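You operate a simulated robot arm through the tools that you are given. There is no shell and no other tool. Be economical: measure what you need, move in short steps, check, and stop when the job is done.

Carry out the task below with a simulated robot arm. There is one attempt and no reset: what you move stays moved.

TASK
Take the silica pack from the top of the grey side bench and put it on the top of the test trolley. Then fetch the paste jar from the top of the grey side bench and set it on the middle of the set-up bench. Then put the hand meter on top of the brown carton on the top of the grey side bench. Then press the front monitor button to switch it off. The order counts. Set down upright: paste jar.

The check looks at the end state, three seconds after you hand in, the way a careful person would. Anything else that was tipped, shoved, dropped, spilled or broken makes it a failure.

THE ROBOT
A 7-joint arm with a vacuum gripper on a trunk, on a base that drives. Base frame: it is fixed to the floor where the robot stands at the start and does not move with it; the origin is under the middle of the robot, x ahead of it, y to its left, z up; the surface under the hand at the start is at about z = 0.8. Lengths are in m, angles in degrees, forces in N, time in s.
Its first joint turns from -166.0 to 166.0 degrees. Places, roughly: brown carton [0.75, -1.25, 0.75]; front monitor button [-6.2, -2.6, 0.9]; hand meter (8x4x14 cm) [-1, 1.2, 0.9]; middle of the set-up bench [0.5, -4.2, 0.8]; paste jar [1, 0.25, 0.75]; silica pack [0.75, 0, 0.75]; top of the test trolley [-1.1, 0.8, 0.9]. Payload 1.06 kg.
Tool frame: the origin (TCP) lies in the middle of the cups' lips, and z points out of the cups. The gripper has 1 cup of 0.024 m across, covering 0.024 by 0.024 m (tool x, y); the bellows give 0.008 m. With the vacuum on, a cup seals on a smooth face that it is pressed against (1 to 4 N); it does not hold porous or soft things. The pull reaches 23 N.
Orientation is that of the tool frame in the base frame, as [roll, pitch, yaw] about the fixed x, y, z axes, in that order (R = Rz(yaw) Ry(pitch) Rx(roll)). With the cups facing straight down, the tool's x points along the base's -x, its y along +y and its z along -z.

THE INTERFACE
- The arm moves only by the tool step_arm. Its argument "increments" is text: rows parted by semicolons, each of 7 numbers parted by spaces: the shift along the tool's x, y, z in m, then the turn, a rotation vector about the tool's x, y, z in degrees, then the vacuum: 1 switches it on, 0 off. In form: dx dy dz wx wy wz vacuum; .... A call has 1 to 8 rows; each row shifts and turns the commanded pose from where the row before left it, along the tool's axes as they then stand. Rows are played at 5 a second. More than 0.05 m and 8.6 degrees between two rows, or a gripper value outside its range, and nothing of the call is played. Where a pose cannot be reached the arm comes as near as it can. A force on the tool above 40 N (or 10 N above the force at the start of the call, whichever is more), or a blocked arm, ends the call early, and 0.2 s more pass. The pull builds up within a second once a cup has sealed. Time passes only in rows, and 0.2 s behind the last, so rows that do not move give it time. It gives the time, the measured TCP pose, the force on the tool (base axes) and the pull of the vacuum at its end, in the units of the frame above (readings bear some noise), with the torque about the TCP (base axes, N m) and any sound that the robot's microphone picked up, and new pictures: "show" is both (left out), scene, wrist or none.
- Cameras (640 x 400 px; columns grow to the right, rows downward): "scene" is now at [0.181, 0.195, 1.4828]; the picture's right is [-0.19, -0.98, 0.00], its down [-0.62, 0.12, -0.77] and it looks along [0.76, -0.14, -0.63] (base axes); focal length 249 px, centre (320, 200). "wrist" rides on the gripper at [0.078, 0.019, -0.096] in the tool frame; the picture's right is [-0.24, 0.97, 0.00], its down [-0.71, -0.17, -0.69] and it looks along [-0.67, -0.16, 0.73] (tool axes); focal length 243 px, centre (320, 200). There is no depth. A picture from a camera that has moved, and an enlarged one, comes with that camera's place and axes in the base frame and with its lens.
- drive_base(legs): drives the robot by 1 to 6 legs, each [ahead, left, turn to the left] in m, m and degrees, along the robot's own axes; the way and the turn of a leg run together, so that a leg with both is an arc; at most 1.5 m and 180 degrees a leg. The arm and the cameras ride along, it lands a little off, and it stops where it bumps. It gives what a move gives, and a new picture of the scene camera.
- aim_head(pan, tilt): turns the head with the scene camera to pan (to the left, within 120 degrees either way) and tilt (down, from -29 to 69), counted from straight ahead of the robot. It gives what a move gives, and a new picture of the scene camera.
- close_up(camera, box): a new picture of the part [left, top, right, bottom] of that camera's present view, enlarged. No time passes.
- job_done(): hands the job in; it is judged then, once.

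Work in short steps. Places have to be worked out from the pictures, the camera data and where the tool is seen: move nearer, look again, correct. Check each grasp and each placing, and mend what went wrong. You have 165 turns and 260 pictures in all, those below and enlarged ones among them. Switch the vacuum off and draw the arm clear of the work before you hand the job in, unless the task says otherwise; then end with one line.

The tools are called after "Request:" by a JSON object that holds its "fn" and its "kwargs". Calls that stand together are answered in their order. step_arm: Moves the arm, as the interface text tells. Its arguments: {"type":"object","properties":{"increments":{"type":"string"},"show":{"type":"string","enum":["both","scene","wrist","none"]}},"required":["increments"]} The other tools are called the same way: drive_base (legs) drives the base; aim_head (pan, tilt) turns the head that bears the scene camera; close_up (camera, box) takes an enlarged picture of a part of a camera's view; job_done () hands the job in.

At the start:

```text
t: 0.0
tool_pos: [0.7008, -0.0971, 1.0887]
orientation: [179.9, 0.0, 179.9]
contact_force: [0.2, 0.3, 0.4]
moment: [0.0, 0.0, 0.02]
pull: 0.0
robot x, y, heading: [0.0001, 0.0015, -0.4]
head pan, tilt: [-10.7, 39.4]
```

scene: 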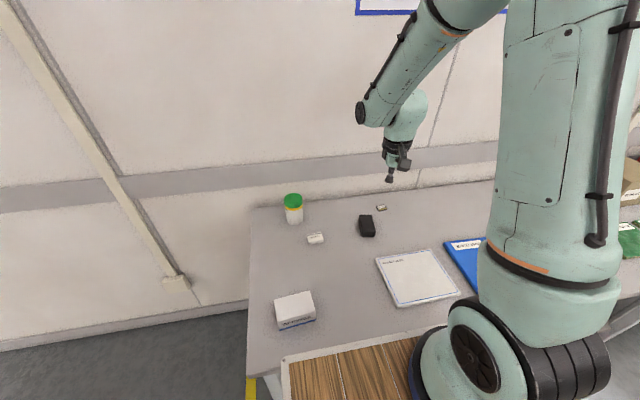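
wrist: 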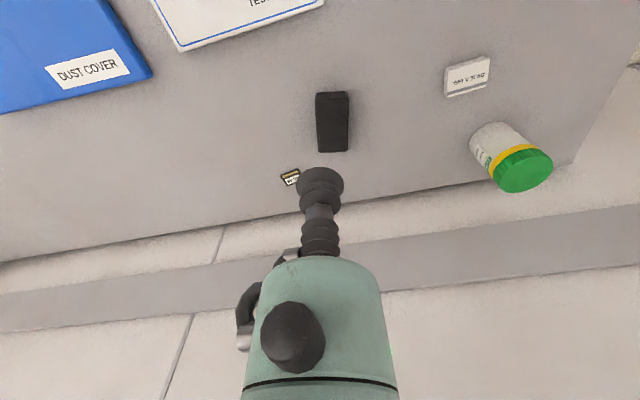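

I see a jar with a green lid, a small white pack, a black block and a white box. I'll enlarge the labels to tell them apart.

Request:
{"fn": "close_up", "kwargs": {"camera": "scene", "box": [240, 180, 440, 340]}}

Request:
{"fn": "close_up", "kwargs": {"camera": "wrist", "box": [270, 40, 590, 220]}}

```text
2.50 times, centred on (340, 260) of scene
camera zoom: at [0.181, 0.195, 1.4828], right [-0.19, -0.98, 0.0], down [-0.62, 0.12, -0.77], along [0.76, -0.14, -0.63], focal length 622 px, centre (270, 50)
```

zoom: 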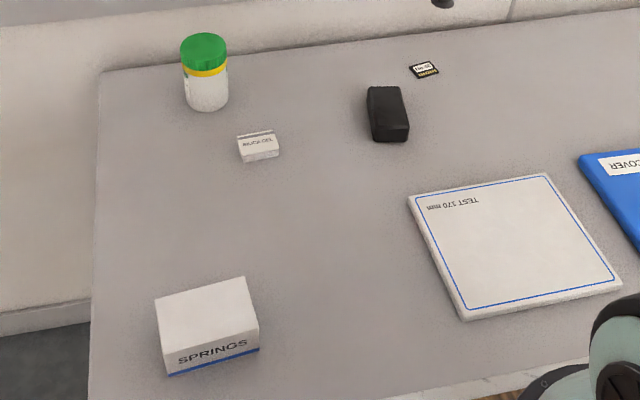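

```text
2.00 times, centred on (430, 130) of wrist
camera zoom: at [0.6232, -0.078, 1.1839], right [0.24, 0.97, 0.0], down [0.71, -0.17, 0.69], along [0.67, -0.16, -0.73], focal length 485 px, centre (100, 340)
```

zoom: 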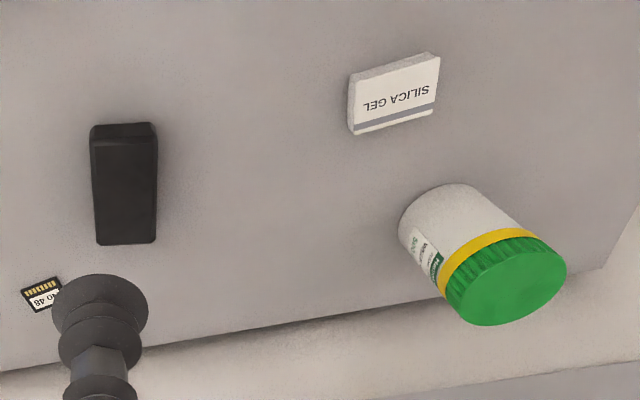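

The small white pack labelled "SILICA GEL" triangulates to about (0.775, 0.10), top z≈0.815. I'll move above it.

Request:
{"fn": "step_arm", "kwargs": {"increments": "-0.0125 0.0327 0.03 0 0 0 0;-0.0125 0.0327 0.03 0 0 0 0;-0.0125 0.0327 0.03 0 0 0 0;-0.0125 0.0327 0.03 0 0 0 0;-0.0125 0.0327 0.03 0 0 0 0;-0.0125 0.0327 0.03 0 0 0 0;0 0 0 0 0 0 0"}}

```text
t: 1.6
tool_pos: [0.7723, 0.0994, 0.9097]
orientation: [179.9, 0.0, 180.0]
contact_force: [0.2, 0.6, 0.7]
moment: [-0.02, -0.05, 0.0]
pull: 0.0
robot x, y, heading: [0.0016, -0.0003, 0.1]
head pan, tilt: [-10.7, 39.4]
camera scene: at [0.1809, 0.1951, 1.4828], right [-0.19, -0.98, 0.0], down [-0.62, 0.12, -0.77], along [0.76, -0.14, -0.63], focal length 249 px, centre (320, 200)
camera wrist: at [0.6954, 0.118, 1.0042], right [0.24, 0.97, 0.0], down [0.71, -0.17, 0.68], along [0.67, -0.16, -0.73], focal length 243 px, centre (320, 200)
```

scene: 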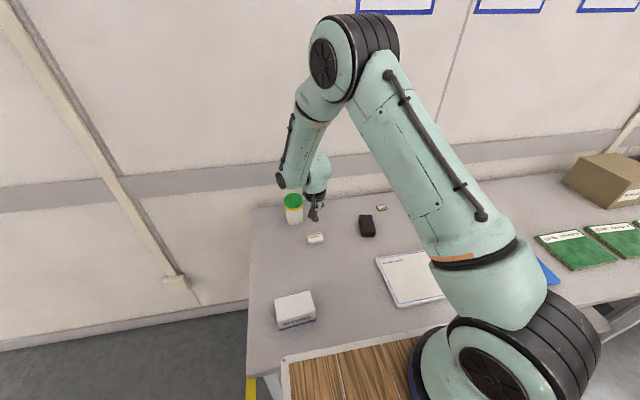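
wrist: 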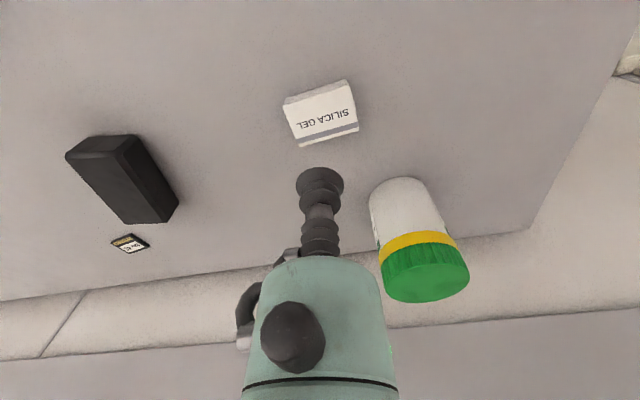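

The pack lies right under the cup, at about (0.77, 0.10), and the jar is about 0.15 m away. I'll lower with the vacuum on.

Request:
{"fn": "step_arm", "kwargs": {"increments": "0.001 0 0.04 0 0 0 1;0 0 0.03 0 0 0 1;0 0 0.01 0 0 0 1;0 0 0.006 0 0 0 1;0 0 0.004 0 0 0 1;0 0 0 0 0 0 1", "show": "wrist"}}

```text
t: 3.0
tool_pos: [0.774, 0.0993, 0.8199]
orientation: [179.9, 0.0, 180.0]
contact_force: [-0.7, 0.2, -0.6]
moment: [0.02, 0.0, 0.0]
pull: 22.9
robot x, y, heading: [-0.0028, 0.0067, -0.1]
head pan, tilt: [-10.7, 39.4]
camera wrist: at [0.6964, 0.1185, 0.9153], right [0.24, 0.97, 0.0], down [0.71, -0.17, 0.69], along [0.67, -0.16, -0.73], focal length 243 px, centre (320, 200)
```

wrist: 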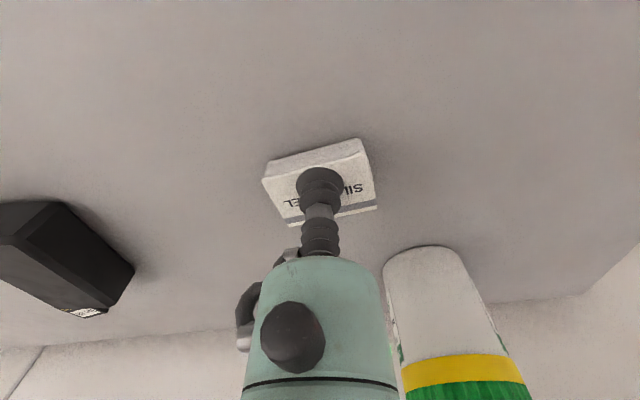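

Sealed at full pull. I'll lift straight up, draw back a little, and turn the head left toward the trolley.

Request:
{"fn": "step_arm", "kwargs": {"increments": "0 0 -0.02 0 0 0 1;0 0 -0.04 0 0 0 1;0 0 -0.045 0 0 0 1;0 0 -0.045 0 0 0 1;0 0 -0.045 0 0 0 1;0.03 0 -0.03 0 0 0 1;0.04 0 0 0 0 0 1;0.04 0 0 0 0 0 1", "show": "wrist"}}

Request:
{"fn": "aim_head", "kwargs": {"pan": 115, "tilt": 30}}

```text
t: 4.8
tool_pos: [0.6641, 0.1003, 1.0441]
orientation: [-180.0, -0.1, 179.9]
contact_force: [0.3, 0.1, 0.3]
moment: [0.0, 0.0, -0.02]
pull: 22.6
robot x, y, heading: [0.0023, -0.0024, -0.0]
head pan, tilt: [-10.7, 39.4]
camera wrist: at [0.5858, 0.1194, 1.14], right [0.24, 0.97, 0.0], down [0.71, -0.17, 0.68], along [0.67, -0.16, -0.73], focal length 243 px, centre (320, 200)
```

wrist: 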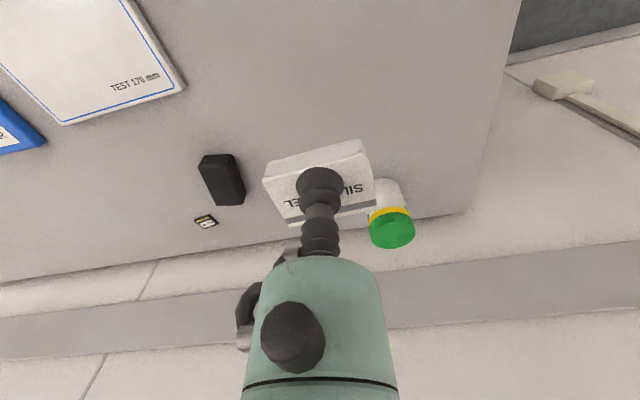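

```text
t: 6.9
tool_pos: [0.6632, 0.101, 1.0446]
orientation: [-179.9, 0.0, -180.0]
contact_force: [0.2, -0.2, 0.1]
moment: [-0.01, 0.01, 0.02]
pull: 23.1
robot x, y, heading: [0.0009, -0.0016, 0.1]
head pan, tilt: [115.0, 30.0]
camera scene: at [0.0588, 0.2929, 1.4972], right [0.91, 0.42, 0.0], down [0.21, -0.45, -0.87], along [-0.37, 0.79, -0.5], focal length 249 px, centre (320, 200)
```

scene: 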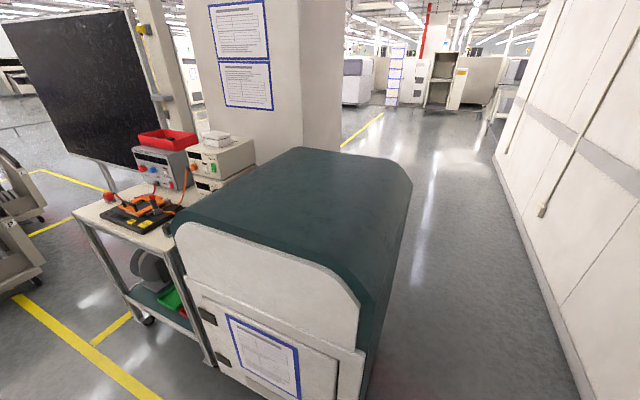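

The trolley stands left of a green machine and is cluttered with instruments. I'll enlarge it.

Request:
{"fn": "close_up", "kwargs": {"camera": "scene", "box": [60, 100, 280, 260]}}

Request:
{"fn": "aim_head", "kwargs": {"pan": 120, "tilt": 50}}

```text
2.50 times, centred on (170, 180) of scene
camera zoom: at [0.0588, 0.2929, 1.4972], right [0.91, 0.42, 0.0], down [0.21, -0.45, -0.87], along [-0.37, 0.79, -0.5], focal length 622 px, centre (695, 250)
```

zoom: 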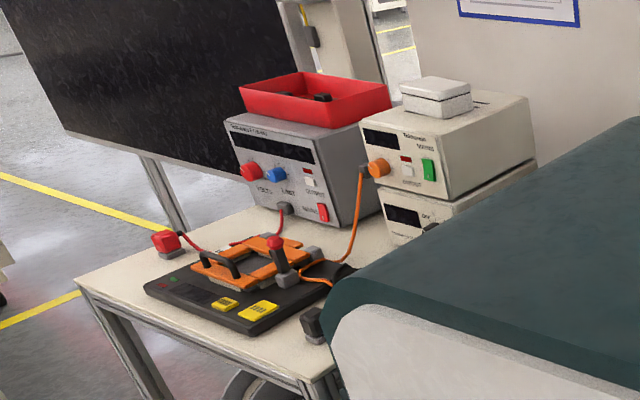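

```text
t: 7.7
tool_pos: [0.6643, 0.1009, 1.0455]
orientation: [-180.0, -0.1, 179.9]
contact_force: [-0.2, 0.1, -1.1]
moment: [0.0, 0.02, -0.01]
pull: 22.7
robot x, y, heading: [0.0013, 0.0004, -0.0]
head pan, tilt: [120.0, 50.0]
camera scene: at [0.0585, 0.2776, 1.4677], right [0.87, 0.5, 0.0], down [0.38, -0.66, -0.64], along [-0.32, 0.56, -0.77], focal length 249 px, centre (320, 200)
```

scene: 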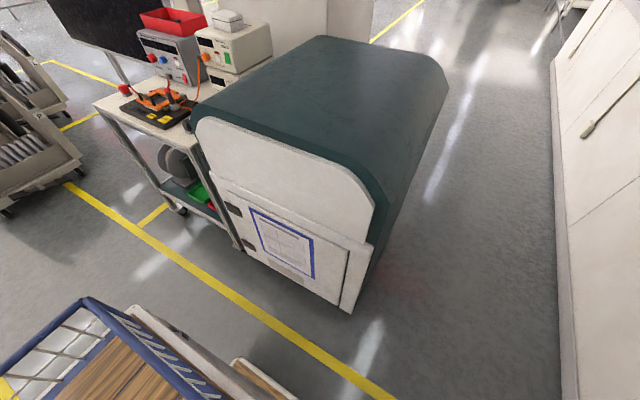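

A wooden slatted deck shows near the robot, both in front and behind; it may be its own base. I'll look down to learn the footprint before driving.

Request:
{"fn": "aim_head", "kwargs": {"pan": -115, "tilt": 45}}

Request:
{"fn": "aim_head", "kwargs": {"pan": 40, "tilt": 69}}

```text
t: 11.0
tool_pos: [0.6646, 0.1004, 1.0448]
orientation: [-180.0, 0.1, -179.9]
contact_force: [0.1, 0.2, 0.7]
moment: [0.01, 0.02, 0.0]
pull: 22.9
robot x, y, heading: [-0.0001, -0.003, 0.1]
head pan, tilt: [-115.0, 45.0]
camera scene: at [0.0626, 0.1372, 1.4746], right [-0.91, 0.42, 0.0], down [0.3, 0.64, -0.71], along [-0.3, -0.64, -0.71], focal length 249 px, centre (320, 200)
```

scene: 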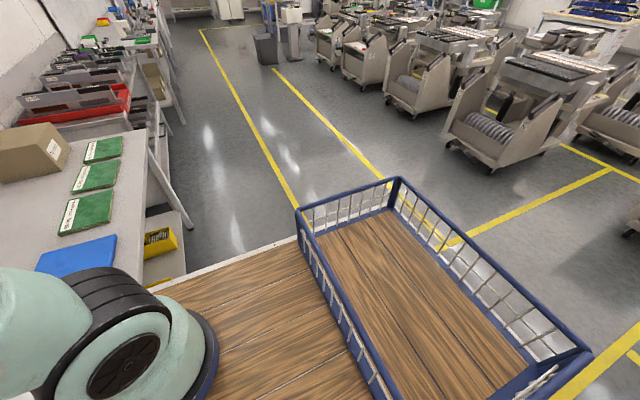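

```text
t: 13.4
tool_pos: [0.6646, 0.1005, 1.0459]
orientation: [180.0, 0.0, -180.0]
contact_force: [-0.9, -0.6, 0.2]
moment: [0.01, -0.01, 0.01]
pull: 23.5
robot x, y, heading: [0.0012, 0.0011, 0.1]
head pan, tilt: [40.0, 68.8]
camera scene: at [0.1398, 0.2468, 1.4457], right [0.64, -0.77, 0.0], down [-0.71, -0.6, -0.36], along [0.28, 0.23, -0.93], focal length 249 px, centre (320, 200)
```

scene: 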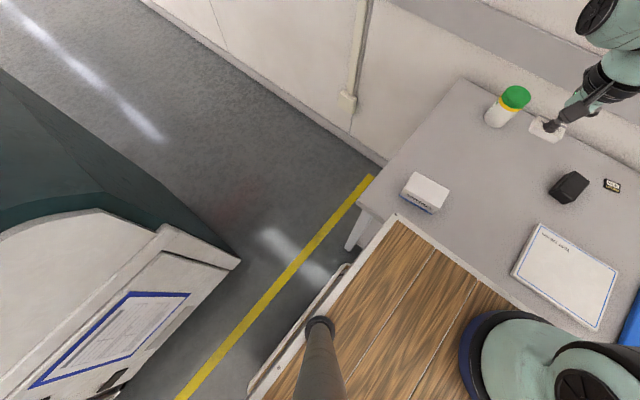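

The base turns out to be a deck of about ±0.40 × ±0.25 m with a basket at the rear. The aisle behind is clear, so I'll back up about 1.05 m beside the trolley.

Request:
{"fn": "drive_base", "kwargs": {"legs": [[-1.05, 0, 0]]}}

Request:
{"fn": "aim_head", "kwargs": {"pan": 80, "tilt": 40}}

```text
t: 18.9
tool_pos: [-0.3972, 0.1067, 1.0449]
orientation: [179.9, 0.0, -177.7]
contact_force: [0.6, 0.4, -0.1]
moment: [-0.02, 0.0, 0.01]
pull: 22.5
robot x, y, heading: [-1.0573, -0.0201, 1.9]
head pan, tilt: [40.0, 68.8]
camera scene: at [-0.926, 0.2319, 1.4457], right [0.67, -0.74, 0.0], down [-0.69, -0.63, -0.36], along [0.27, 0.24, -0.93], focal length 249 px, centre (320, 200)
```

scene: 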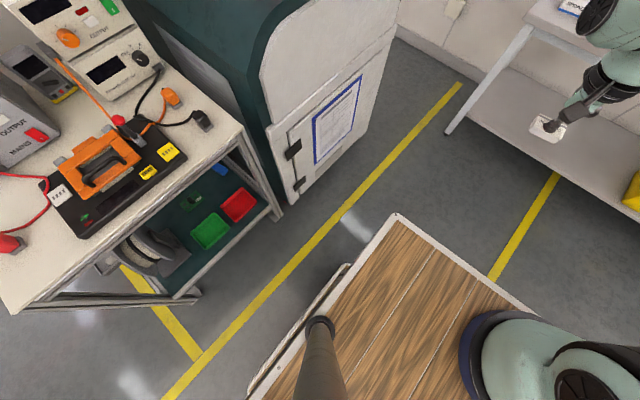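

```text
t: 19.9
tool_pos: [-0.3962, 0.1066, 1.0439]
orientation: [180.0, -0.1, -177.9]
contact_force: [0.7, 0.7, -0.5]
moment: [0.01, 0.02, 0.05]
pull: 23.3
robot x, y, heading: [-1.0584, -0.0164, 2.3]
head pan, tilt: [80.0, 40.0]
camera scene: at [-0.9558, 0.2786, 1.4818], right [0.99, -0.14, 0.0], down [-0.09, -0.64, -0.77], along [0.1, 0.76, -0.64], focal length 249 px, centre (320, 200)
```

scene: 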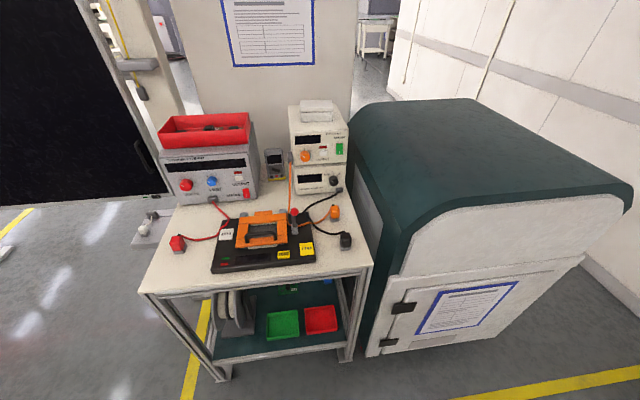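

The trolley front edge is at about y≈0.66 and its front-left corner is free, around (-1.27, 0.73). The hand meter stands between the instruments near (-1.02, 1.11). I'll turn to face the trolley.

Request:
{"fn": "drive_base", "kwargs": {"legs": [[0, -0.08, 0], [0, 0, 87.7], [0.1, 0.06, 0]]}}

Request:
{"fn": "aim_head", "kwargs": {"pan": 10, "tilt": 42}}

Request:
{"fn": "step_arm", "kwargs": {"increments": "0 0 0 0 0 0 1", "show": "wrist"}}

```text
t: 25.5
tool_pos: [-1.1973, 0.6683, 1.0444]
orientation: [-180.0, 0.1, -91.2]
contact_force: [-1.0, -0.6, -0.1]
moment: [0.0, -0.02, 0.0]
pull: 23.3
robot x, y, heading: [-1.1114, 0.0002, 88.9]
head pan, tilt: [80.0, 40.0]
camera scene: at [-1.4052, 0.125, 1.4818], right [0.19, 0.98, 0.0], down [0.63, -0.12, -0.77], along [-0.75, 0.15, -0.64], focal length 249 px, centre (320, 200)
```

scene: 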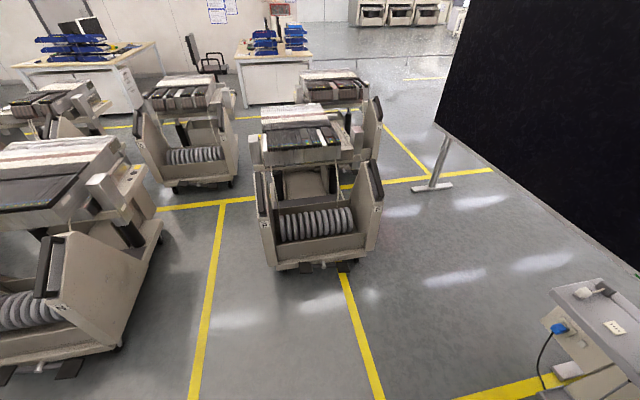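

```text
t: 26.9
tool_pos: [-1.1986, 0.6692, 1.0451]
orientation: [-180.0, 0.0, -91.2]
contact_force: [-0.5, 0.0, -0.2]
moment: [0.01, 0.0, -0.02]
pull: 22.8
robot x, y, heading: [-1.1108, -0.0001, 88.8]
head pan, tilt: [10.0, 42.0]
camera scene: at [-1.3347, 0.1911, 1.4789], right [0.99, 0.15, 0.0], down [0.1, -0.66, -0.74], along [-0.11, 0.73, -0.67], focal length 249 px, centre (320, 200)
```

scene: 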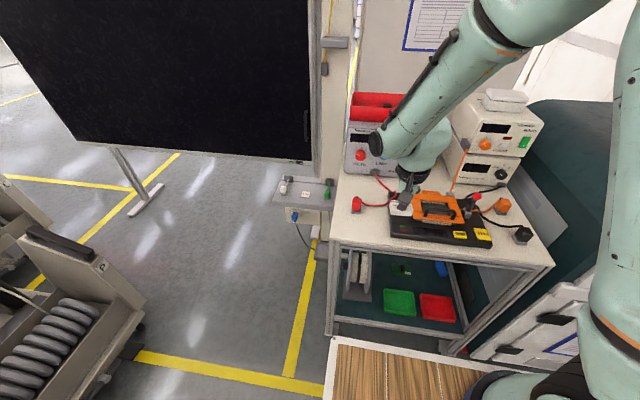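

```text
t: 27.3
tool_pos: [-1.1979, 0.6694, 1.0444]
orientation: [-179.9, -0.1, -91.2]
contact_force: [1.0, 0.8, -0.6]
moment: [0.01, 0.02, -0.02]
pull: 23.2
robot x, y, heading: [-1.1133, 0.0059, 88.8]
head pan, tilt: [10.0, 42.0]
camera wrist: at [-1.2181, 0.5909, 1.1401], right [-0.97, 0.26, 0.0], down [0.19, 0.7, 0.69], along [0.17, 0.66, -0.73], focal length 243 px, centre (320, 200)
```

wrist: 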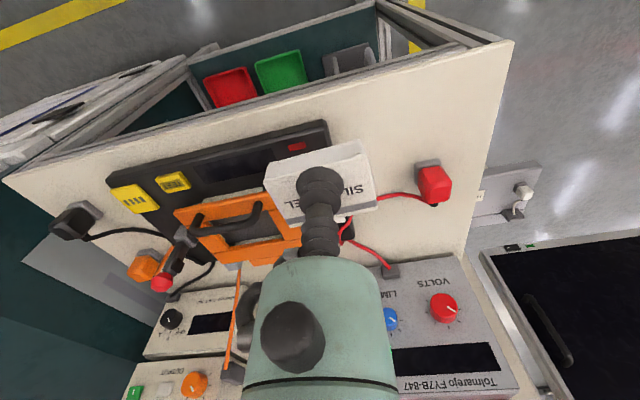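

The front-left target is about (-1.285, 0.72), clear of the board and the red plug. I'll shift over it and lower part way.

Request:
{"fn": "step_arm", "kwargs": {"increments": "-0.017 0.03 0 0 0 0 1;-0.017 0.03 0 0 0 0 1;-0.016 0.027 0 0 0 0 1;0 0 0.04 0 0 0 1;0 0 0.02 0 0 0 1;0 0 0 0 0 0 1"}}

```text
t: 28.7
tool_pos: [-1.2843, 0.7219, 0.9847]
orientation: [-179.9, 0.0, -91.2]
contact_force: [0.5, 0.9, 0.7]
moment: [0.02, 0.01, 0.0]
pull: 22.8
robot x, y, heading: [-1.1098, 0.0014, 89.0]
head pan, tilt: [10.0, 42.0]
camera scene: at [-1.3346, 0.191, 1.4789], right [0.99, 0.15, 0.0], down [0.1, -0.66, -0.74], along [-0.11, 0.73, -0.67], focal length 249 px, centre (320, 200)
camera wrist: at [-1.3054, 0.6433, 1.0793], right [-0.97, 0.26, 0.0], down [0.19, 0.7, 0.69], along [0.17, 0.66, -0.73], focal length 243 px, centre (320, 200)
```

scene: 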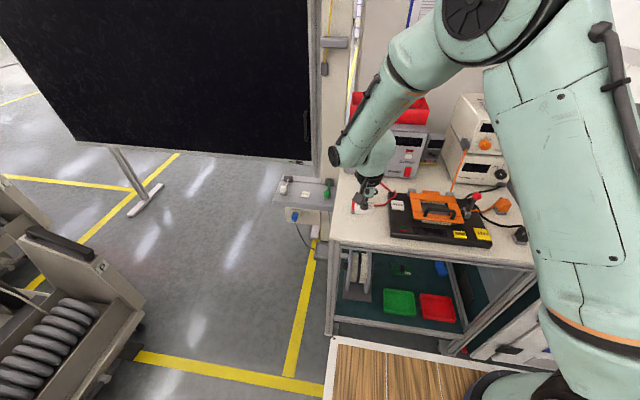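
wrist: 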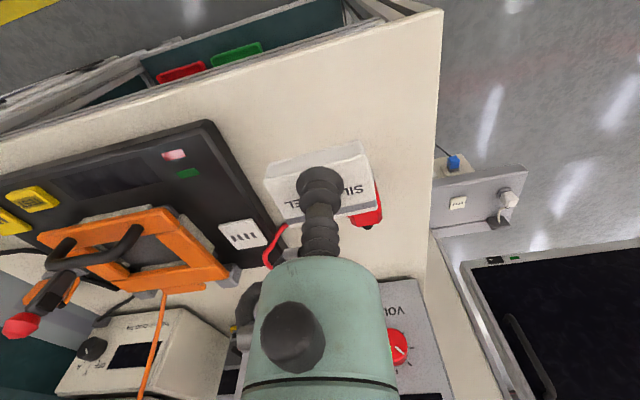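

The spot looks clear, with the plug slightly behind it. I'll shift 1.5 cm toward the front edge and lower in small steps until contact.

Request:
{"fn": "step_arm", "kwargs": {"increments": "0.015 0 0.02 0 0 0 1;0 0 0.02 0 0 0 1;0 0 0.01 0 0 0 1;0 0 0.005 0 0 0 1;0 0 0.005 0 0 0 1;0 0 0 0 0 0 1"}}

```text
t: 30.1
tool_pos: [-1.2846, 0.7061, 0.9244]
orientation: [-179.9, 0.0, -91.2]
contact_force: [-0.2, -0.3, -1.2]
moment: [-0.05, 0.01, -0.01]
pull: 22.8
robot x, y, heading: [-1.1118, 0.003, 88.8]
head pan, tilt: [10.0, 42.0]
camera scene: at [-1.3346, 0.1911, 1.4789], right [0.99, 0.15, 0.0], down [0.1, -0.66, -0.74], along [-0.11, 0.73, -0.67], focal length 249 px, centre (320, 200)
camera wrist: at [-1.3042, 0.6285, 1.0196], right [-0.97, 0.26, 0.0], down [0.19, 0.7, 0.69], along [0.17, 0.66, -0.73], focal length 243 px, centre (320, 200)
```

scene: 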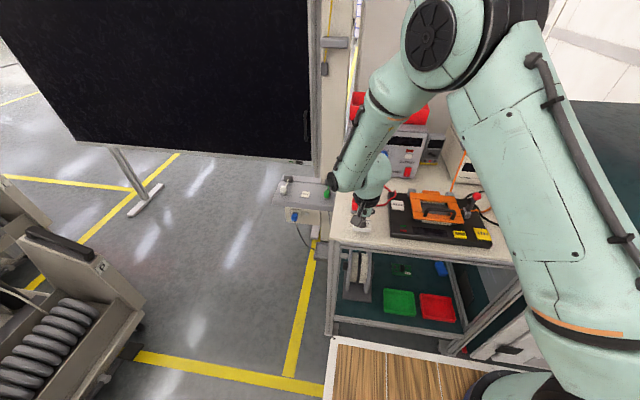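
wrist: 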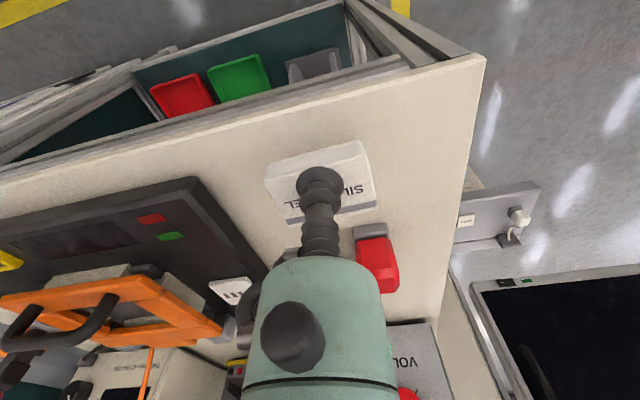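

Not clearly in contact yet, so I'll continue down in small steps.

Request:
{"fn": "step_arm", "kwargs": {"increments": "0 0 0.004 0 0 0 1;0 0 0.004 0 0 0 1;0 0 0.003 0 0 0 1;0 0 0 0 0 0 1", "show": "none"}}

```text
t: 31.1
tool_pos: [-1.2844, 0.7055, 0.913]
orientation: [-179.9, 0.0, -91.3]
contact_force: [0.1, 0.1, -0.1]
moment: [0.04, -0.04, 0.01]
pull: 22.9
robot x, y, heading: [-1.1083, 0.0033, 88.6]
head pan, tilt: [10.0, 42.0]
```

Still free, so further down.

Request:
{"fn": "step_arm", "kwargs": {"increments": "0 0 0.004 0 0 0 1;0 0 0.004 0 0 0 1;0 0 0.004 0 0 0 1;0 0 0 0 0 0 1", "show": "wrist"}}

```text
t: 32.1
tool_pos: [-1.2842, 0.7052, 0.9002]
orientation: [-179.9, 0.0, -91.2]
contact_force: [-0.4, -0.6, -0.8]
moment: [-0.02, -0.04, -0.01]
pull: 22.7
robot x, y, heading: [-1.1119, 0.0025, 88.8]
head pan, tilt: [10.0, 42.0]
camera wrist: at [-1.3043, 0.6269, 0.9968], right [-0.97, 0.26, 0.0], down [0.19, 0.7, 0.69], along [0.17, 0.66, -0.73], focal length 243 px, centre (320, 200)
```

wrist: 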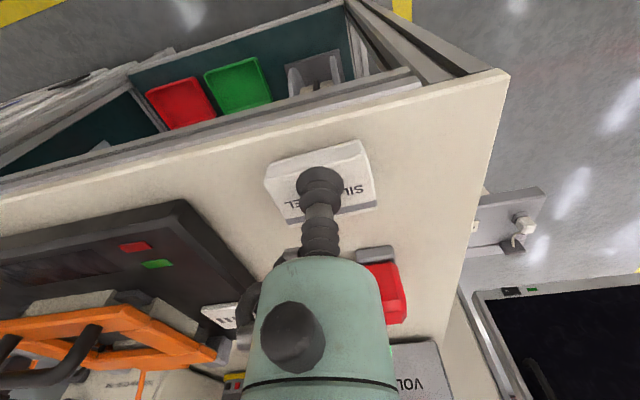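

Request:
{"fn": "step_arm", "kwargs": {"increments": "0 0 0.004 0 0 0 1;0 0 0.004 0 0 0 1;0 0 0.004 0 0 0 1;0 0 0 0 0 0 1", "show": "none"}}

```text
t: 33.1
tool_pos: [-1.2854, 0.7054, 0.8897]
orientation: [179.9, 0.0, -91.2]
contact_force: [4.0, -2.6, 14.3]
moment: [0.01, 0.05, -0.01]
pull: 23.0
robot x, y, heading: [-1.1117, 0.0022, 89.0]
head pan, tilt: [10.0, 42.0]
```

Contact at tool z≈0.89. I'll ease up slightly, release, wait, then rise.

Request:
{"fn": "step_arm", "kwargs": {"increments": "0 0 -0.003 0 0 0 1;0 0 0 0 0 0 0;0 0 0 0 0 0 0;0 0 0 0 0 0 0;0 0 -0.005 0 0 0 0;0 0 -0.02 0 0 0 0;0 0 -0.045 0 0 0 0;0 0 -0.045 0 0 0 0"}}

```text
t: 34.9
tool_pos: [-1.2868, 0.7043, 1.0057]
orientation: [180.0, -0.1, -91.3]
contact_force: [-0.3, 0.8, 0.0]
moment: [0.02, -0.01, 0.0]
pull: 0.1
robot x, y, heading: [-1.1077, 0.0008, 88.6]
head pan, tilt: [10.0, 42.0]
camera scene: at [-1.3348, 0.1915, 1.4788], right [0.99, 0.15, 0.0], down [0.1, -0.66, -0.74], along [-0.11, 0.73, -0.67], focal length 249 px, centre (320, 200)
camera wrist: at [-1.3063, 0.6279, 1.1011], right [-0.97, 0.26, 0.0], down [0.19, 0.71, 0.68], along [0.18, 0.66, -0.73], focal length 243 px, centre (320, 200)
```

scene: 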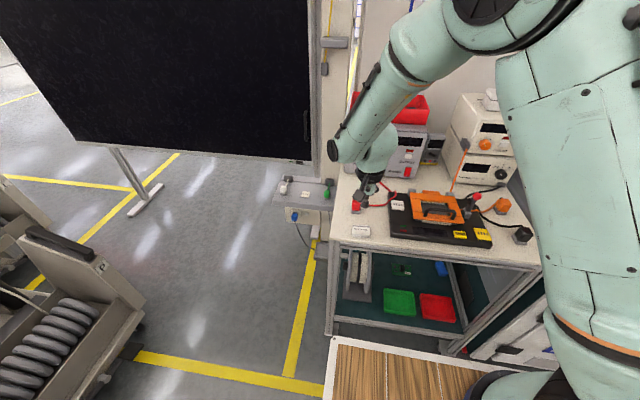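
wrist: 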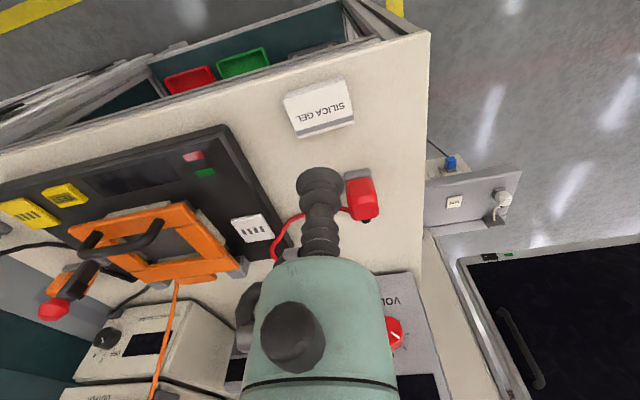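

Silica pack sits well on the trolley. I'll raise and retract the arm, then drive back to the side bench for the jar.

Request:
{"fn": "step_arm", "kwargs": {"increments": "0 0 -0.045 0 0 0 0;0 0 -0.045 0 0 0 0;0.045 0 0 0 0 0 0;0.045 0 0 0 0 0 0;0.02 -0.03 0 0 0 0 0;0 -0.04 0 0 0 0 0", "show": "none"}}

Request:
{"fn": "drive_base", "kwargs": {"legs": [[-0.12, 0, 0], [0, 0, -88.8], [1.08, 0.12, 0]]}}

Request:
{"fn": "aim_head", "kwargs": {"pan": 0, "tilt": 45}}

```text
t: 36.3
tool_pos: [-1.2159, 0.5919, 1.098]
orientation: [-179.9, 0.1, -91.1]
contact_force: [-0.4, -0.4, 0.2]
moment: [0.01, -0.01, 0.02]
pull: 0.0
robot x, y, heading: [-1.1109, 0.0091, 88.6]
head pan, tilt: [10.0, 42.0]
```

```text
t: 46.5
tool_pos: [0.5706, 0.1663, 1.0983]
orientation: [-180.0, 0.0, -178.8]
contact_force: [0.7, -0.9, 0.0]
moment: [-0.03, -0.02, 0.06]
pull: 0.0
robot x, y, heading: [-0.0131, 0.0362, 1.4]
head pan, tilt: [10.0, 42.0]
camera scene: at [0.1603, 0.2653, 1.4789], right [0.2, -0.98, 0.0], down [-0.66, -0.13, -0.74], along [0.73, 0.15, -0.67], focal length 249 px, centre (320, 200)
```

scene: 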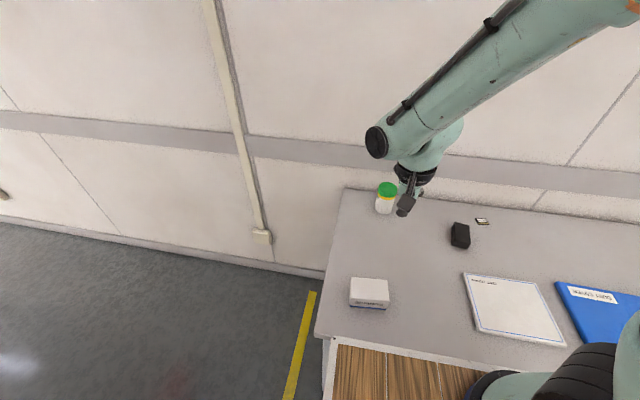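

```text
t: 47.2
tool_pos: [0.5713, 0.1672, 1.0988]
orientation: [-180.0, 0.0, -178.8]
contact_force: [-0.7, 0.0, 0.0]
moment: [0.02, -0.02, -0.03]
pull: 0.0
robot x, y, heading: [-0.014, 0.0339, 1.2]
head pan, tilt: [0.0, 45.0]
camera scene: at [0.1596, 0.2508, 1.4746], right [0.02, -1.0, 0.0], down [-0.71, -0.02, -0.71], along [0.71, 0.02, -0.71], focal length 249 px, centre (320, 200)
```

scene: 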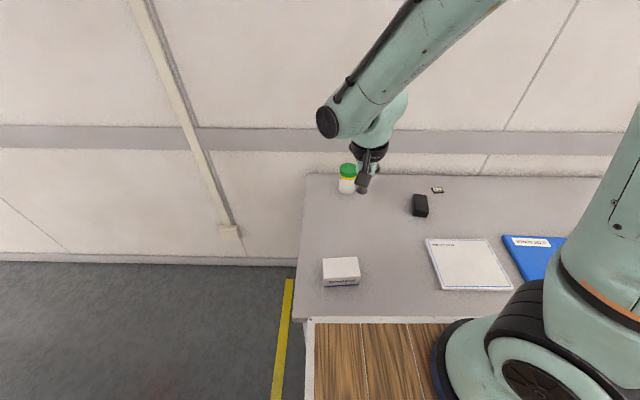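

Next I'll move the tool toward the jar, estimated at (0.91, 0.16), lid at z≈0.89, staying high.

Request:
{"fn": "step_arm", "kwargs": {"increments": "-0.05 0 0 0 0 0 0;-0.05 0 0 0 0 0 0;-0.05 0 0 0 0 0 0;-0.05 0 0 0 0 0 0;-0.05 0 0 0 0 0 0;-0.04 0 0.03 0 0 0 0;-0.03 0 0.04 0 0 0 0;0 0 0 0 0 0 0"}}

```text
t: 49.0
tool_pos: [0.8889, 0.1702, 1.0303]
orientation: [180.0, 0.1, -178.7]
contact_force: [-0.8, -1.0, 0.3]
moment: [0.0, -0.05, 0.01]
pull: 0.1
robot x, y, heading: [-0.0162, 0.039, 1.0]
head pan, tilt: [0.0, 45.0]
camera scene: at [0.1595, 0.2507, 1.4746], right [0.02, -1.0, 0.0], down [-0.71, -0.02, -0.71], along [0.71, 0.02, -0.71], focal length 249 px, centre (320, 200)
camera wrist: at [0.8105, 0.1871, 1.1262], right [0.21, 0.98, 0.0], down [0.71, -0.16, 0.69], along [0.67, -0.15, -0.73], focal length 243 px, centre (320, 200)
```

scene: 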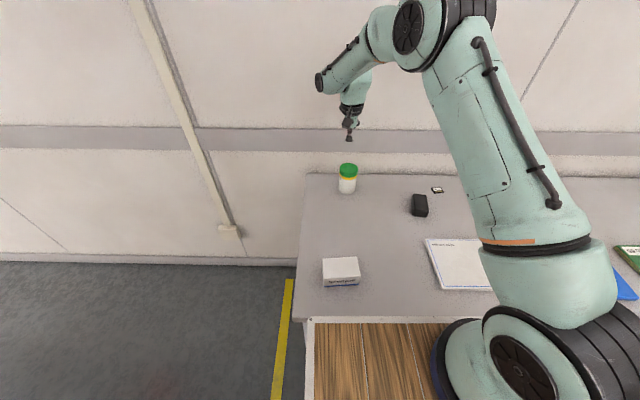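
wrist: 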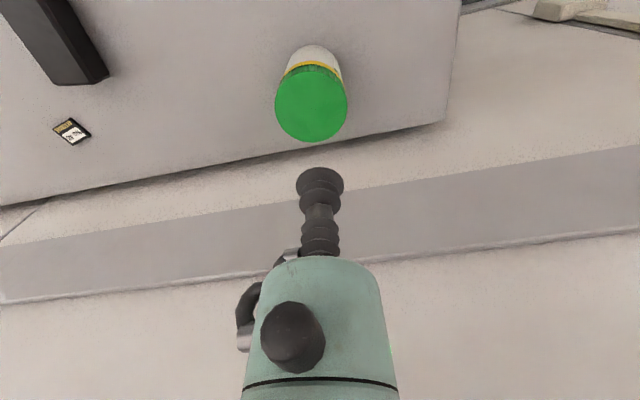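

Lid centre is about (0.893, 0.162), top z≈0.90–0.91. I'll correct and lower to just above it.

Request:
{"fn": "step_arm", "kwargs": {"increments": "-0.004 -0.008 0.03 0 0 0 0;0 0 0.04 0 0 0 0;0 0 0.02 0 0 0 0;0 0 0 0 0 0 0", "show": "wrist"}}

```text
t: 50.0
tool_pos: [0.8921, 0.1631, 0.9386]
orientation: [-180.0, 0.0, -178.7]
contact_force: [0.1, -0.2, -0.3]
moment: [0.02, 0.02, -0.01]
pull: 0.0
robot x, y, heading: [-0.0128, 0.035, 1.4]
head pan, tilt: [0.0, 45.0]
camera wrist: at [0.8142, 0.1801, 1.0345], right [0.21, 0.98, 0.0], down [0.71, -0.16, 0.69], along [0.67, -0.15, -0.73], focal length 243 px, centre (320, 200)
```

wrist: 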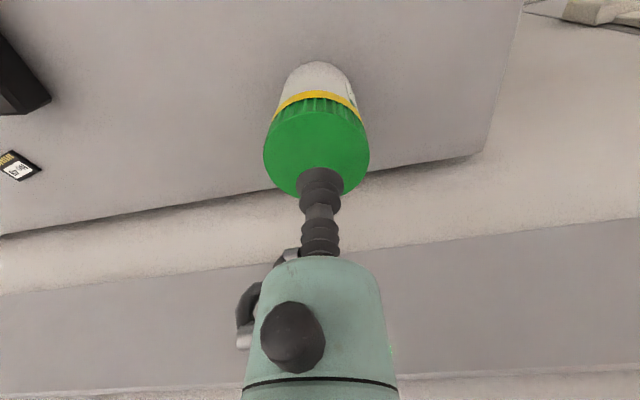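

Alignment is good to within a few mm. I'll press down gently with the vacuum on.

Request:
{"fn": "step_arm", "kwargs": {"increments": "-0.002 -0.002 0.02 0 0 0 1;0 0 0.008 0 0 0 1;0 0 0.005 0 0 0 1;0 0 0.004 0 0 0 1;0 0 0 0 0 0 1", "show": "wrist"}}

```text
t: 51.2
tool_pos: [0.8938, 0.1636, 0.9022]
orientation: [180.0, 0.2, -178.7]
contact_force: [-6.7, -0.6, 17.5]
moment: [-0.05, -0.1, 0.02]
pull: 22.7
robot x, y, heading: [-0.0151, 0.0342, 1.3]
head pan, tilt: [0.0, 45.0]
camera wrist: at [0.8157, 0.1802, 0.9986], right [0.21, 0.98, 0.0], down [0.71, -0.16, 0.69], along [0.67, -0.15, -0.73], focal length 243 px, centre (320, 200)
```

wrist: 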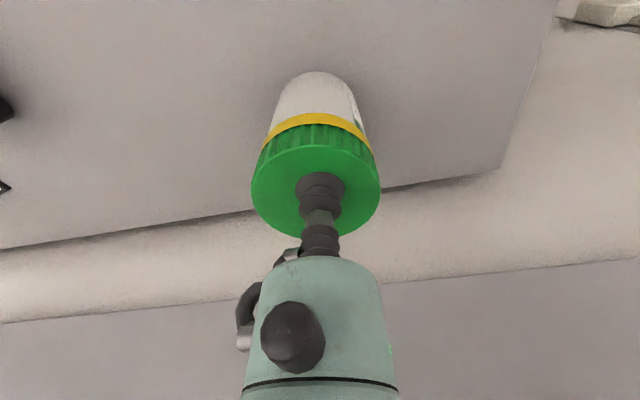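

Sealed on the lid. I'll lift straight up and then draw back.

Request:
{"fn": "step_arm", "kwargs": {"increments": "0 0 -0.01 0 0 0 1;0 0 -0.03 0 0 0 1;0 0 -0.045 0 0 0 1;0 0 -0.045 0 0 0 1;0 0 -0.045 0 0 0 1;0.045 0 0 0 0 0 1;0.045 0 0 0 0 0 1;0.045 0 0 0 0 0 1", "show": "wrist"}}

Request:
{"fn": "step_arm", "kwargs": {"increments": "0.045 0 0 0 0 0 1;0.045 0 0 0 0 0 1;0.045 0 0 0 0 0 1;0.03 0 0 0 0 0 1;0 0 0 0 0 0 1", "show": "none"}}

Request:
{"fn": "aim_head", "kwargs": {"pan": -90, "tilt": 20}}

```text
t: 53.0
tool_pos: [0.7602, 0.1597, 1.0747]
orientation: [179.9, 0.0, -178.8]
contact_force: [0.6, 0.3, -6.5]
moment: [0.0, 0.04, 0.01]
pull: 22.4
robot x, y, heading: [-0.0129, 0.0406, 1.2]
head pan, tilt: [0.0, 45.0]
camera wrist: at [0.6821, 0.1764, 1.1702], right [0.21, 0.98, 0.0], down [0.71, -0.16, 0.68], along [0.67, -0.15, -0.73], focal length 243 px, centre (320, 200)
```

wrist: 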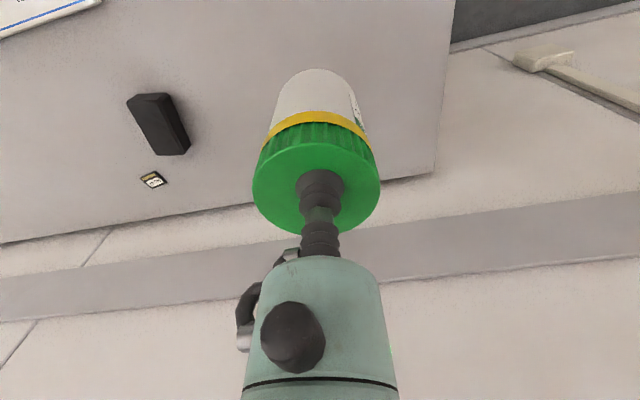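

```text
t: 54.2
tool_pos: [0.5933, 0.1562, 1.0764]
orientation: [179.9, 0.0, -178.8]
contact_force: [0.2, 0.8, -5.8]
moment: [0.04, 0.06, 0.02]
pull: 22.7
robot x, y, heading: [-0.0174, 0.0382, 1.5]
head pan, tilt: [0.0, 45.0]
```

```text
t: 55.9
tool_pos: [0.5929, 0.1549, 1.0754]
orientation: [180.0, -0.1, -178.7]
contact_force: [0.1, 0.5, -5.9]
moment: [0.03, 0.04, 0.02]
pull: 22.7
robot x, y, heading: [-0.019, 0.0333, 1.3]
head pan, tilt: [-90.0, 20.0]
camera scene: at [0.0806, 0.1559, 1.5132], right [-1.0, -0.02, 0.0], down [-0.01, 0.34, -0.94], along [0.02, -0.94, -0.34], focal length 249 px, centre (320, 200)
```

scene: 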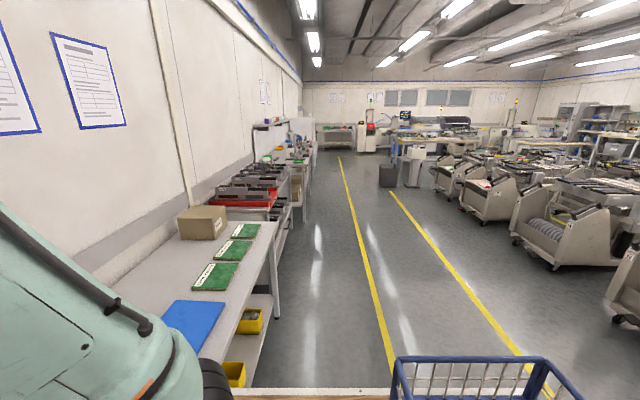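

The set-up bench at (0.5, -4.2) should appear near px (300,153). I'll enlarge there.

Request:
{"fn": "close_up", "kwargs": {"camera": "scene", "box": [210, 100, 350, 240]}}

```text
2.86 times, centred on (280, 170) of scene
camera zoom: at [0.0806, 0.1559, 1.5132], right [-1.0, -0.02, 0.0], down [-0.01, 0.34, -0.94], along [0.02, -0.94, -0.34], focal length 710 px, centre (434, 286)
```

zoom: 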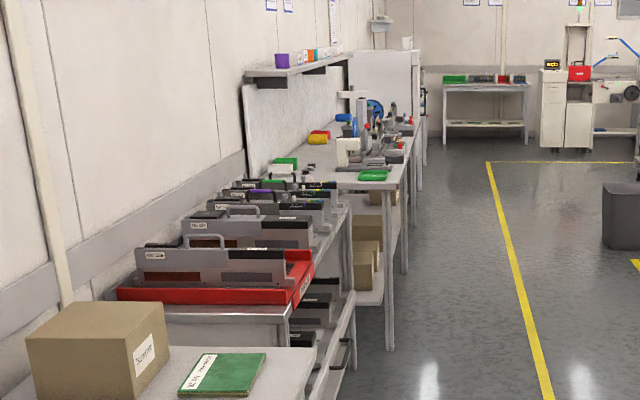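

The set-up bench is past the feeder rack, along the same wall. I'll back out 0.3 m and strafe right down the aisle in legs, checking midway.

Request:
{"fn": "drive_base", "kwargs": {"legs": [[-0.3, 0, -1.3], [0, -1.4, 0], [0, -1.4, 0]]}}

```text
t: 71.1
tool_pos: [0.3369, -2.6434, 1.0757]
orientation: [180.0, 0.0, -177.5]
contact_force: [0.3, 0.1, -4.8]
moment: [0.03, 0.05, -0.02]
pull: 23.0
robot x, y, heading: [-0.2692, -2.7752, 2.5]
head pan, tilt: [-90.0, 20.0]
camera scene: at [-0.1761, -2.6521, 1.5132], right [-1.0, -0.04, 0.0], down [-0.01, 0.34, -0.94], along [0.04, -0.94, -0.34], focal length 249 px, centre (320, 200)
```

scene: 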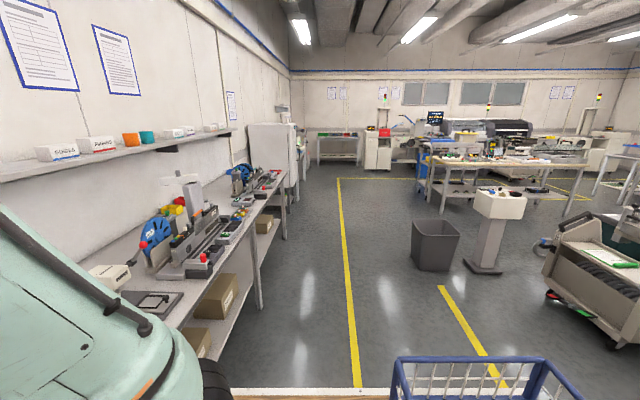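

Bench spans roughly y -3.1…-4.95, with equipment on it and a shelf above. I'll strafe on, straighten, and look at it head-on.

Request:
{"fn": "drive_base", "kwargs": {"legs": [[0, 0, -2.5], [0, -1.3, 0]]}}

Request:
{"fn": "aim_head", "kwargs": {"pan": 0, "tilt": 35}}

```text
t: 78.0
tool_pos: [0.3228, -3.9696, 1.0751]
orientation: [-180.0, 0.0, 178.1]
contact_force: [-0.5, 0.9, -6.5]
moment: [0.0, 0.06, -0.04]
pull: 23.2
robot x, y, heading: [-0.2915, -4.0523, -2.2]
head pan, tilt: [-90.0, 20.0]
camera scene: at [-0.1902, -3.94, 1.5132], right [-1.0, 0.03, 0.0], down [0.01, 0.34, -0.94], along [-0.03, -0.94, -0.34], focal length 249 px, centre (320, 200)
```

scene: 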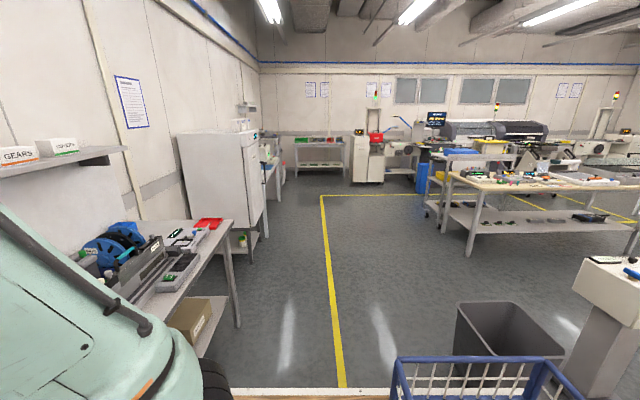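

```text
t: 79.6
tool_pos: [0.3217, -3.9707, 1.0756]
orientation: [-180.0, 0.0, 178.1]
contact_force: [-0.2, 0.8, -6.0]
moment: [0.05, 0.05, 0.0]
pull: 22.6
robot x, y, heading: [-0.2868, -4.054, -1.9]
head pan, tilt: [0.0, 35.0]
camera scene: at [-0.099, -3.85, 1.4894], right [-0.04, -1.0, 0.0], down [-0.57, 0.02, -0.82], along [0.82, -0.03, -0.57], focal length 249 px, centre (320, 200)
```

scene: 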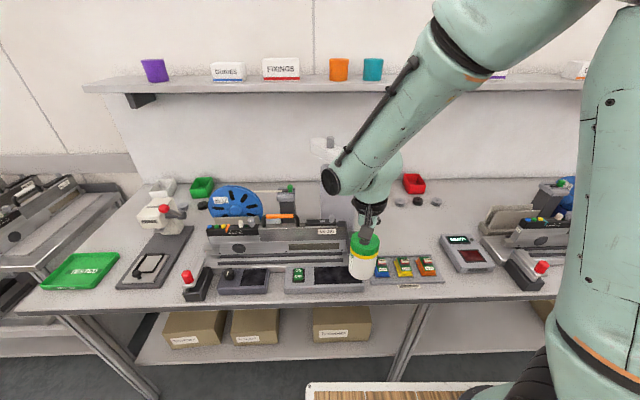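

There's a free patch around (0.65, -4.2), right of the feeder and behind the small tray. I'll raise the jar a bit, then move the base closer.

Request:
{"fn": "step_arm", "kwargs": {"increments": "0 0 -0.025 0 0 0 1;0 0 -0.025 0 0 0 1;0 0 0 0 0 0 1", "show": "none"}}

Request:
{"fn": "drive_base", "kwargs": {"legs": [[0.14, -0.2, 1.9]]}}

Request:
{"fn": "aim_head", "kwargs": {"pan": 0, "tilt": 45}}

Request:
{"fn": "step_arm", "kwargs": {"increments": "0 0 0 0 0 0 1", "show": "wrist"}}

```text
t: 80.4
tool_pos: [0.3212, -3.968, 1.1252]
orientation: [-180.0, 0.0, 178.1]
contact_force: [0.5, 0.5, -5.4]
moment: [0.05, 0.04, 0.0]
pull: 23.6
robot x, y, heading: [-0.2919, -4.0562, -1.6]
head pan, tilt: [0.0, 35.0]
```

```text
t: 82.2
tool_pos: [0.4623, -4.1523, 1.1245]
orientation: [180.0, 0.0, 179.8]
contact_force: [-0.2, -0.3, -5.3]
moment: [0.02, 0.05, -0.03]
pull: 23.1
robot x, y, heading: [-0.1466, -4.2543, -0.0]
head pan, tilt: [0.0, 35.0]
camera scene: at [0.038, -4.0465, 1.4894], right [0.0, -1.0, 0.0], down [-0.57, 0.0, -0.82], along [0.82, 0.0, -0.57], focal length 249 px, centre (320, 200)
```

scene: 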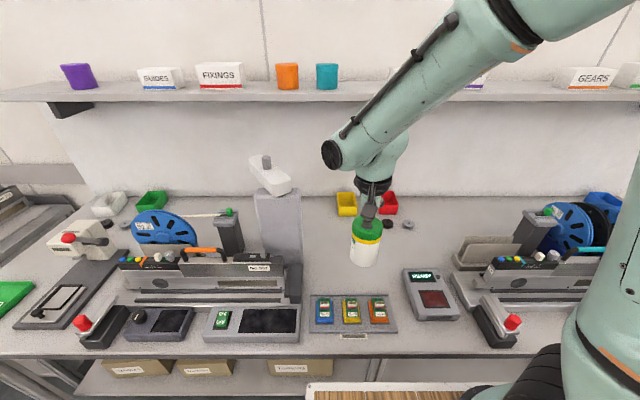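

```text
t: 83.0
tool_pos: [0.4608, -4.1526, 1.1241]
orientation: [180.0, -0.1, 179.9]
contact_force: [-0.4, 0.0, -5.5]
moment: [0.06, 0.03, 0.0]
pull: 23.1
robot x, y, heading: [-0.1459, -4.2527, 0.0]
head pan, tilt: [0.0, 45.0]
camera scene: at [0.0313, -4.0465, 1.4746], right [0.0, -1.0, 0.0], down [-0.71, 0.0, -0.71], along [0.71, 0.0, -0.71], focal length 249 px, centre (320, 200)
```

scene: 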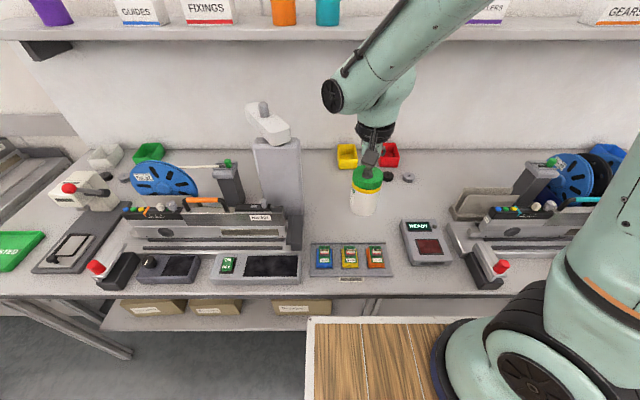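

```text
t: 83.4
tool_pos: [0.4608, -4.1517, 1.1256]
orientation: [-180.0, 0.0, 180.0]
contact_force: [0.6, 0.5, -5.5]
moment: [-0.01, 0.03, -0.02]
pull: 23.0
robot x, y, heading: [-0.1423, -4.2615, -0.1]
head pan, tilt: [0.0, 45.0]
camera wrist: at [0.3832, -4.1335, 1.2212], right [0.24, 0.97, 0.0], down [0.71, -0.17, 0.68], along [0.67, -0.16, -0.73], focal length 243 px, centre (320, 200)
```

wrist: 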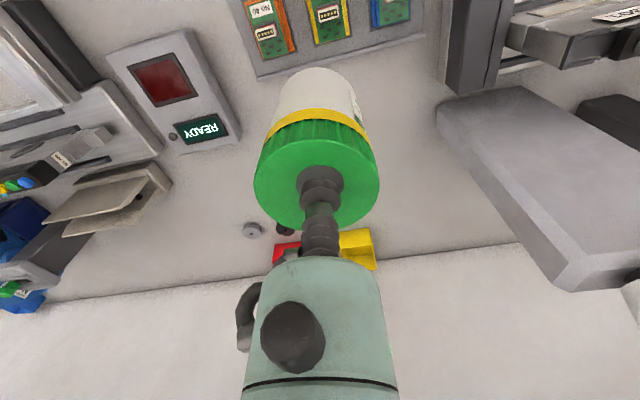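

The clear patch spans x 0.51–0.9, y -4.0…-4.33. I'll move over (0.64, -4.175) and lower most of the way.

Request:
{"fn": "step_arm", "kwargs": {"increments": "-0.045 -0.006 0 0 0 0 1;-0.045 -0.006 0 0 0 0 1;-0.045 -0.006 0 0 0 0 1;-0.045 -0.005 0 0 0 0 1;0 0 0.05 0 0 0 1;0 0 0.05 0 0 0 1;0 0 0.05 0 0 0 1;0 0 0.02 0 0 0 1"}}

```text
t: 85.2
tool_pos: [0.6403, -4.1755, 0.9561]
orientation: [180.0, 0.1, 179.9]
contact_force: [-7.3, -0.7, 17.0]
moment: [-0.06, -0.02, -0.05]
pull: 23.1
robot x, y, heading: [-0.149, -4.2577, -0.2]
head pan, tilt: [0.0, 45.0]
camera scene: at [0.0302, -4.0466, 1.4747], right [0.0, -1.0, 0.0], down [-0.71, 0.0, -0.71], along [0.71, 0.0, -0.71], focal length 249 px, centre (320, 200)
camera wrist: at [0.5629, -4.1551, 1.0516], right [0.24, 0.97, 0.0], down [0.71, -0.17, 0.69], along [0.67, -0.16, -0.73], focal length 243 px, centre (320, 200)
```

scene: 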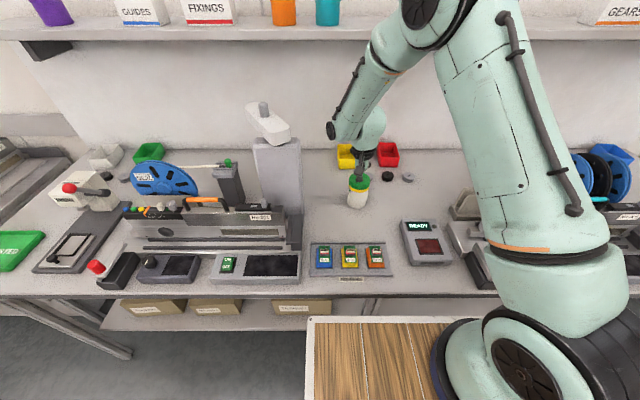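
wrist: 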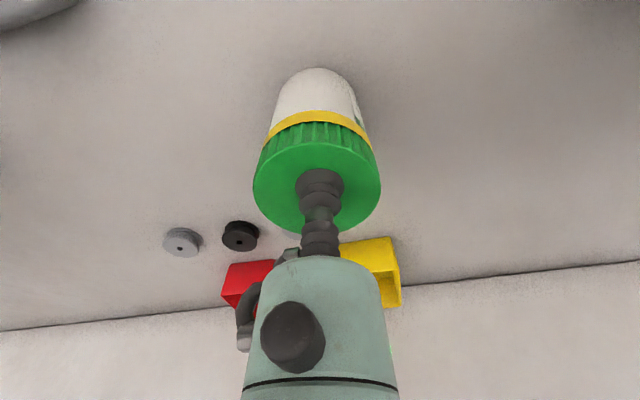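

The force shows contact already (bench surface ≈0.855). I'll ease up 2 mm, release, wait and rise.

Request:
{"fn": "step_arm", "kwargs": {"increments": "0 0 -0.003 0 0 0 1;0 0 0 0 0 0 1;0 0 0 0 0 0 0;0 0 0 0 0 0 0;0 0 0 0 0 0 0;0 0 0 0 0 0 0", "show": "wrist"}}

```text
t: 86.6
tool_pos: [0.6418, -4.1745, 0.958]
orientation: [-179.9, 0.0, 179.9]
contact_force: [0.9, 0.6, -0.2]
moment: [0.0, -0.01, 0.0]
pull: 0.1
robot x, y, heading: [-0.1458, -4.2569, -0.3]
head pan, tilt: [0.0, 45.0]
camera wrist: at [0.5633, -4.1561, 1.0535], right [0.24, 0.97, 0.0], down [0.71, -0.17, 0.68], along [0.67, -0.16, -0.73], focal length 243 px, centre (320, 200)
```

wrist: 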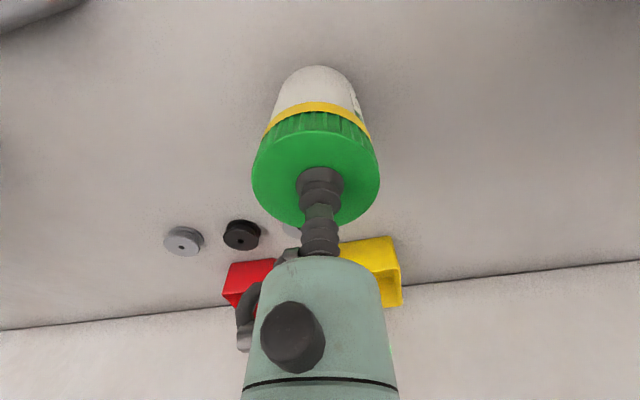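

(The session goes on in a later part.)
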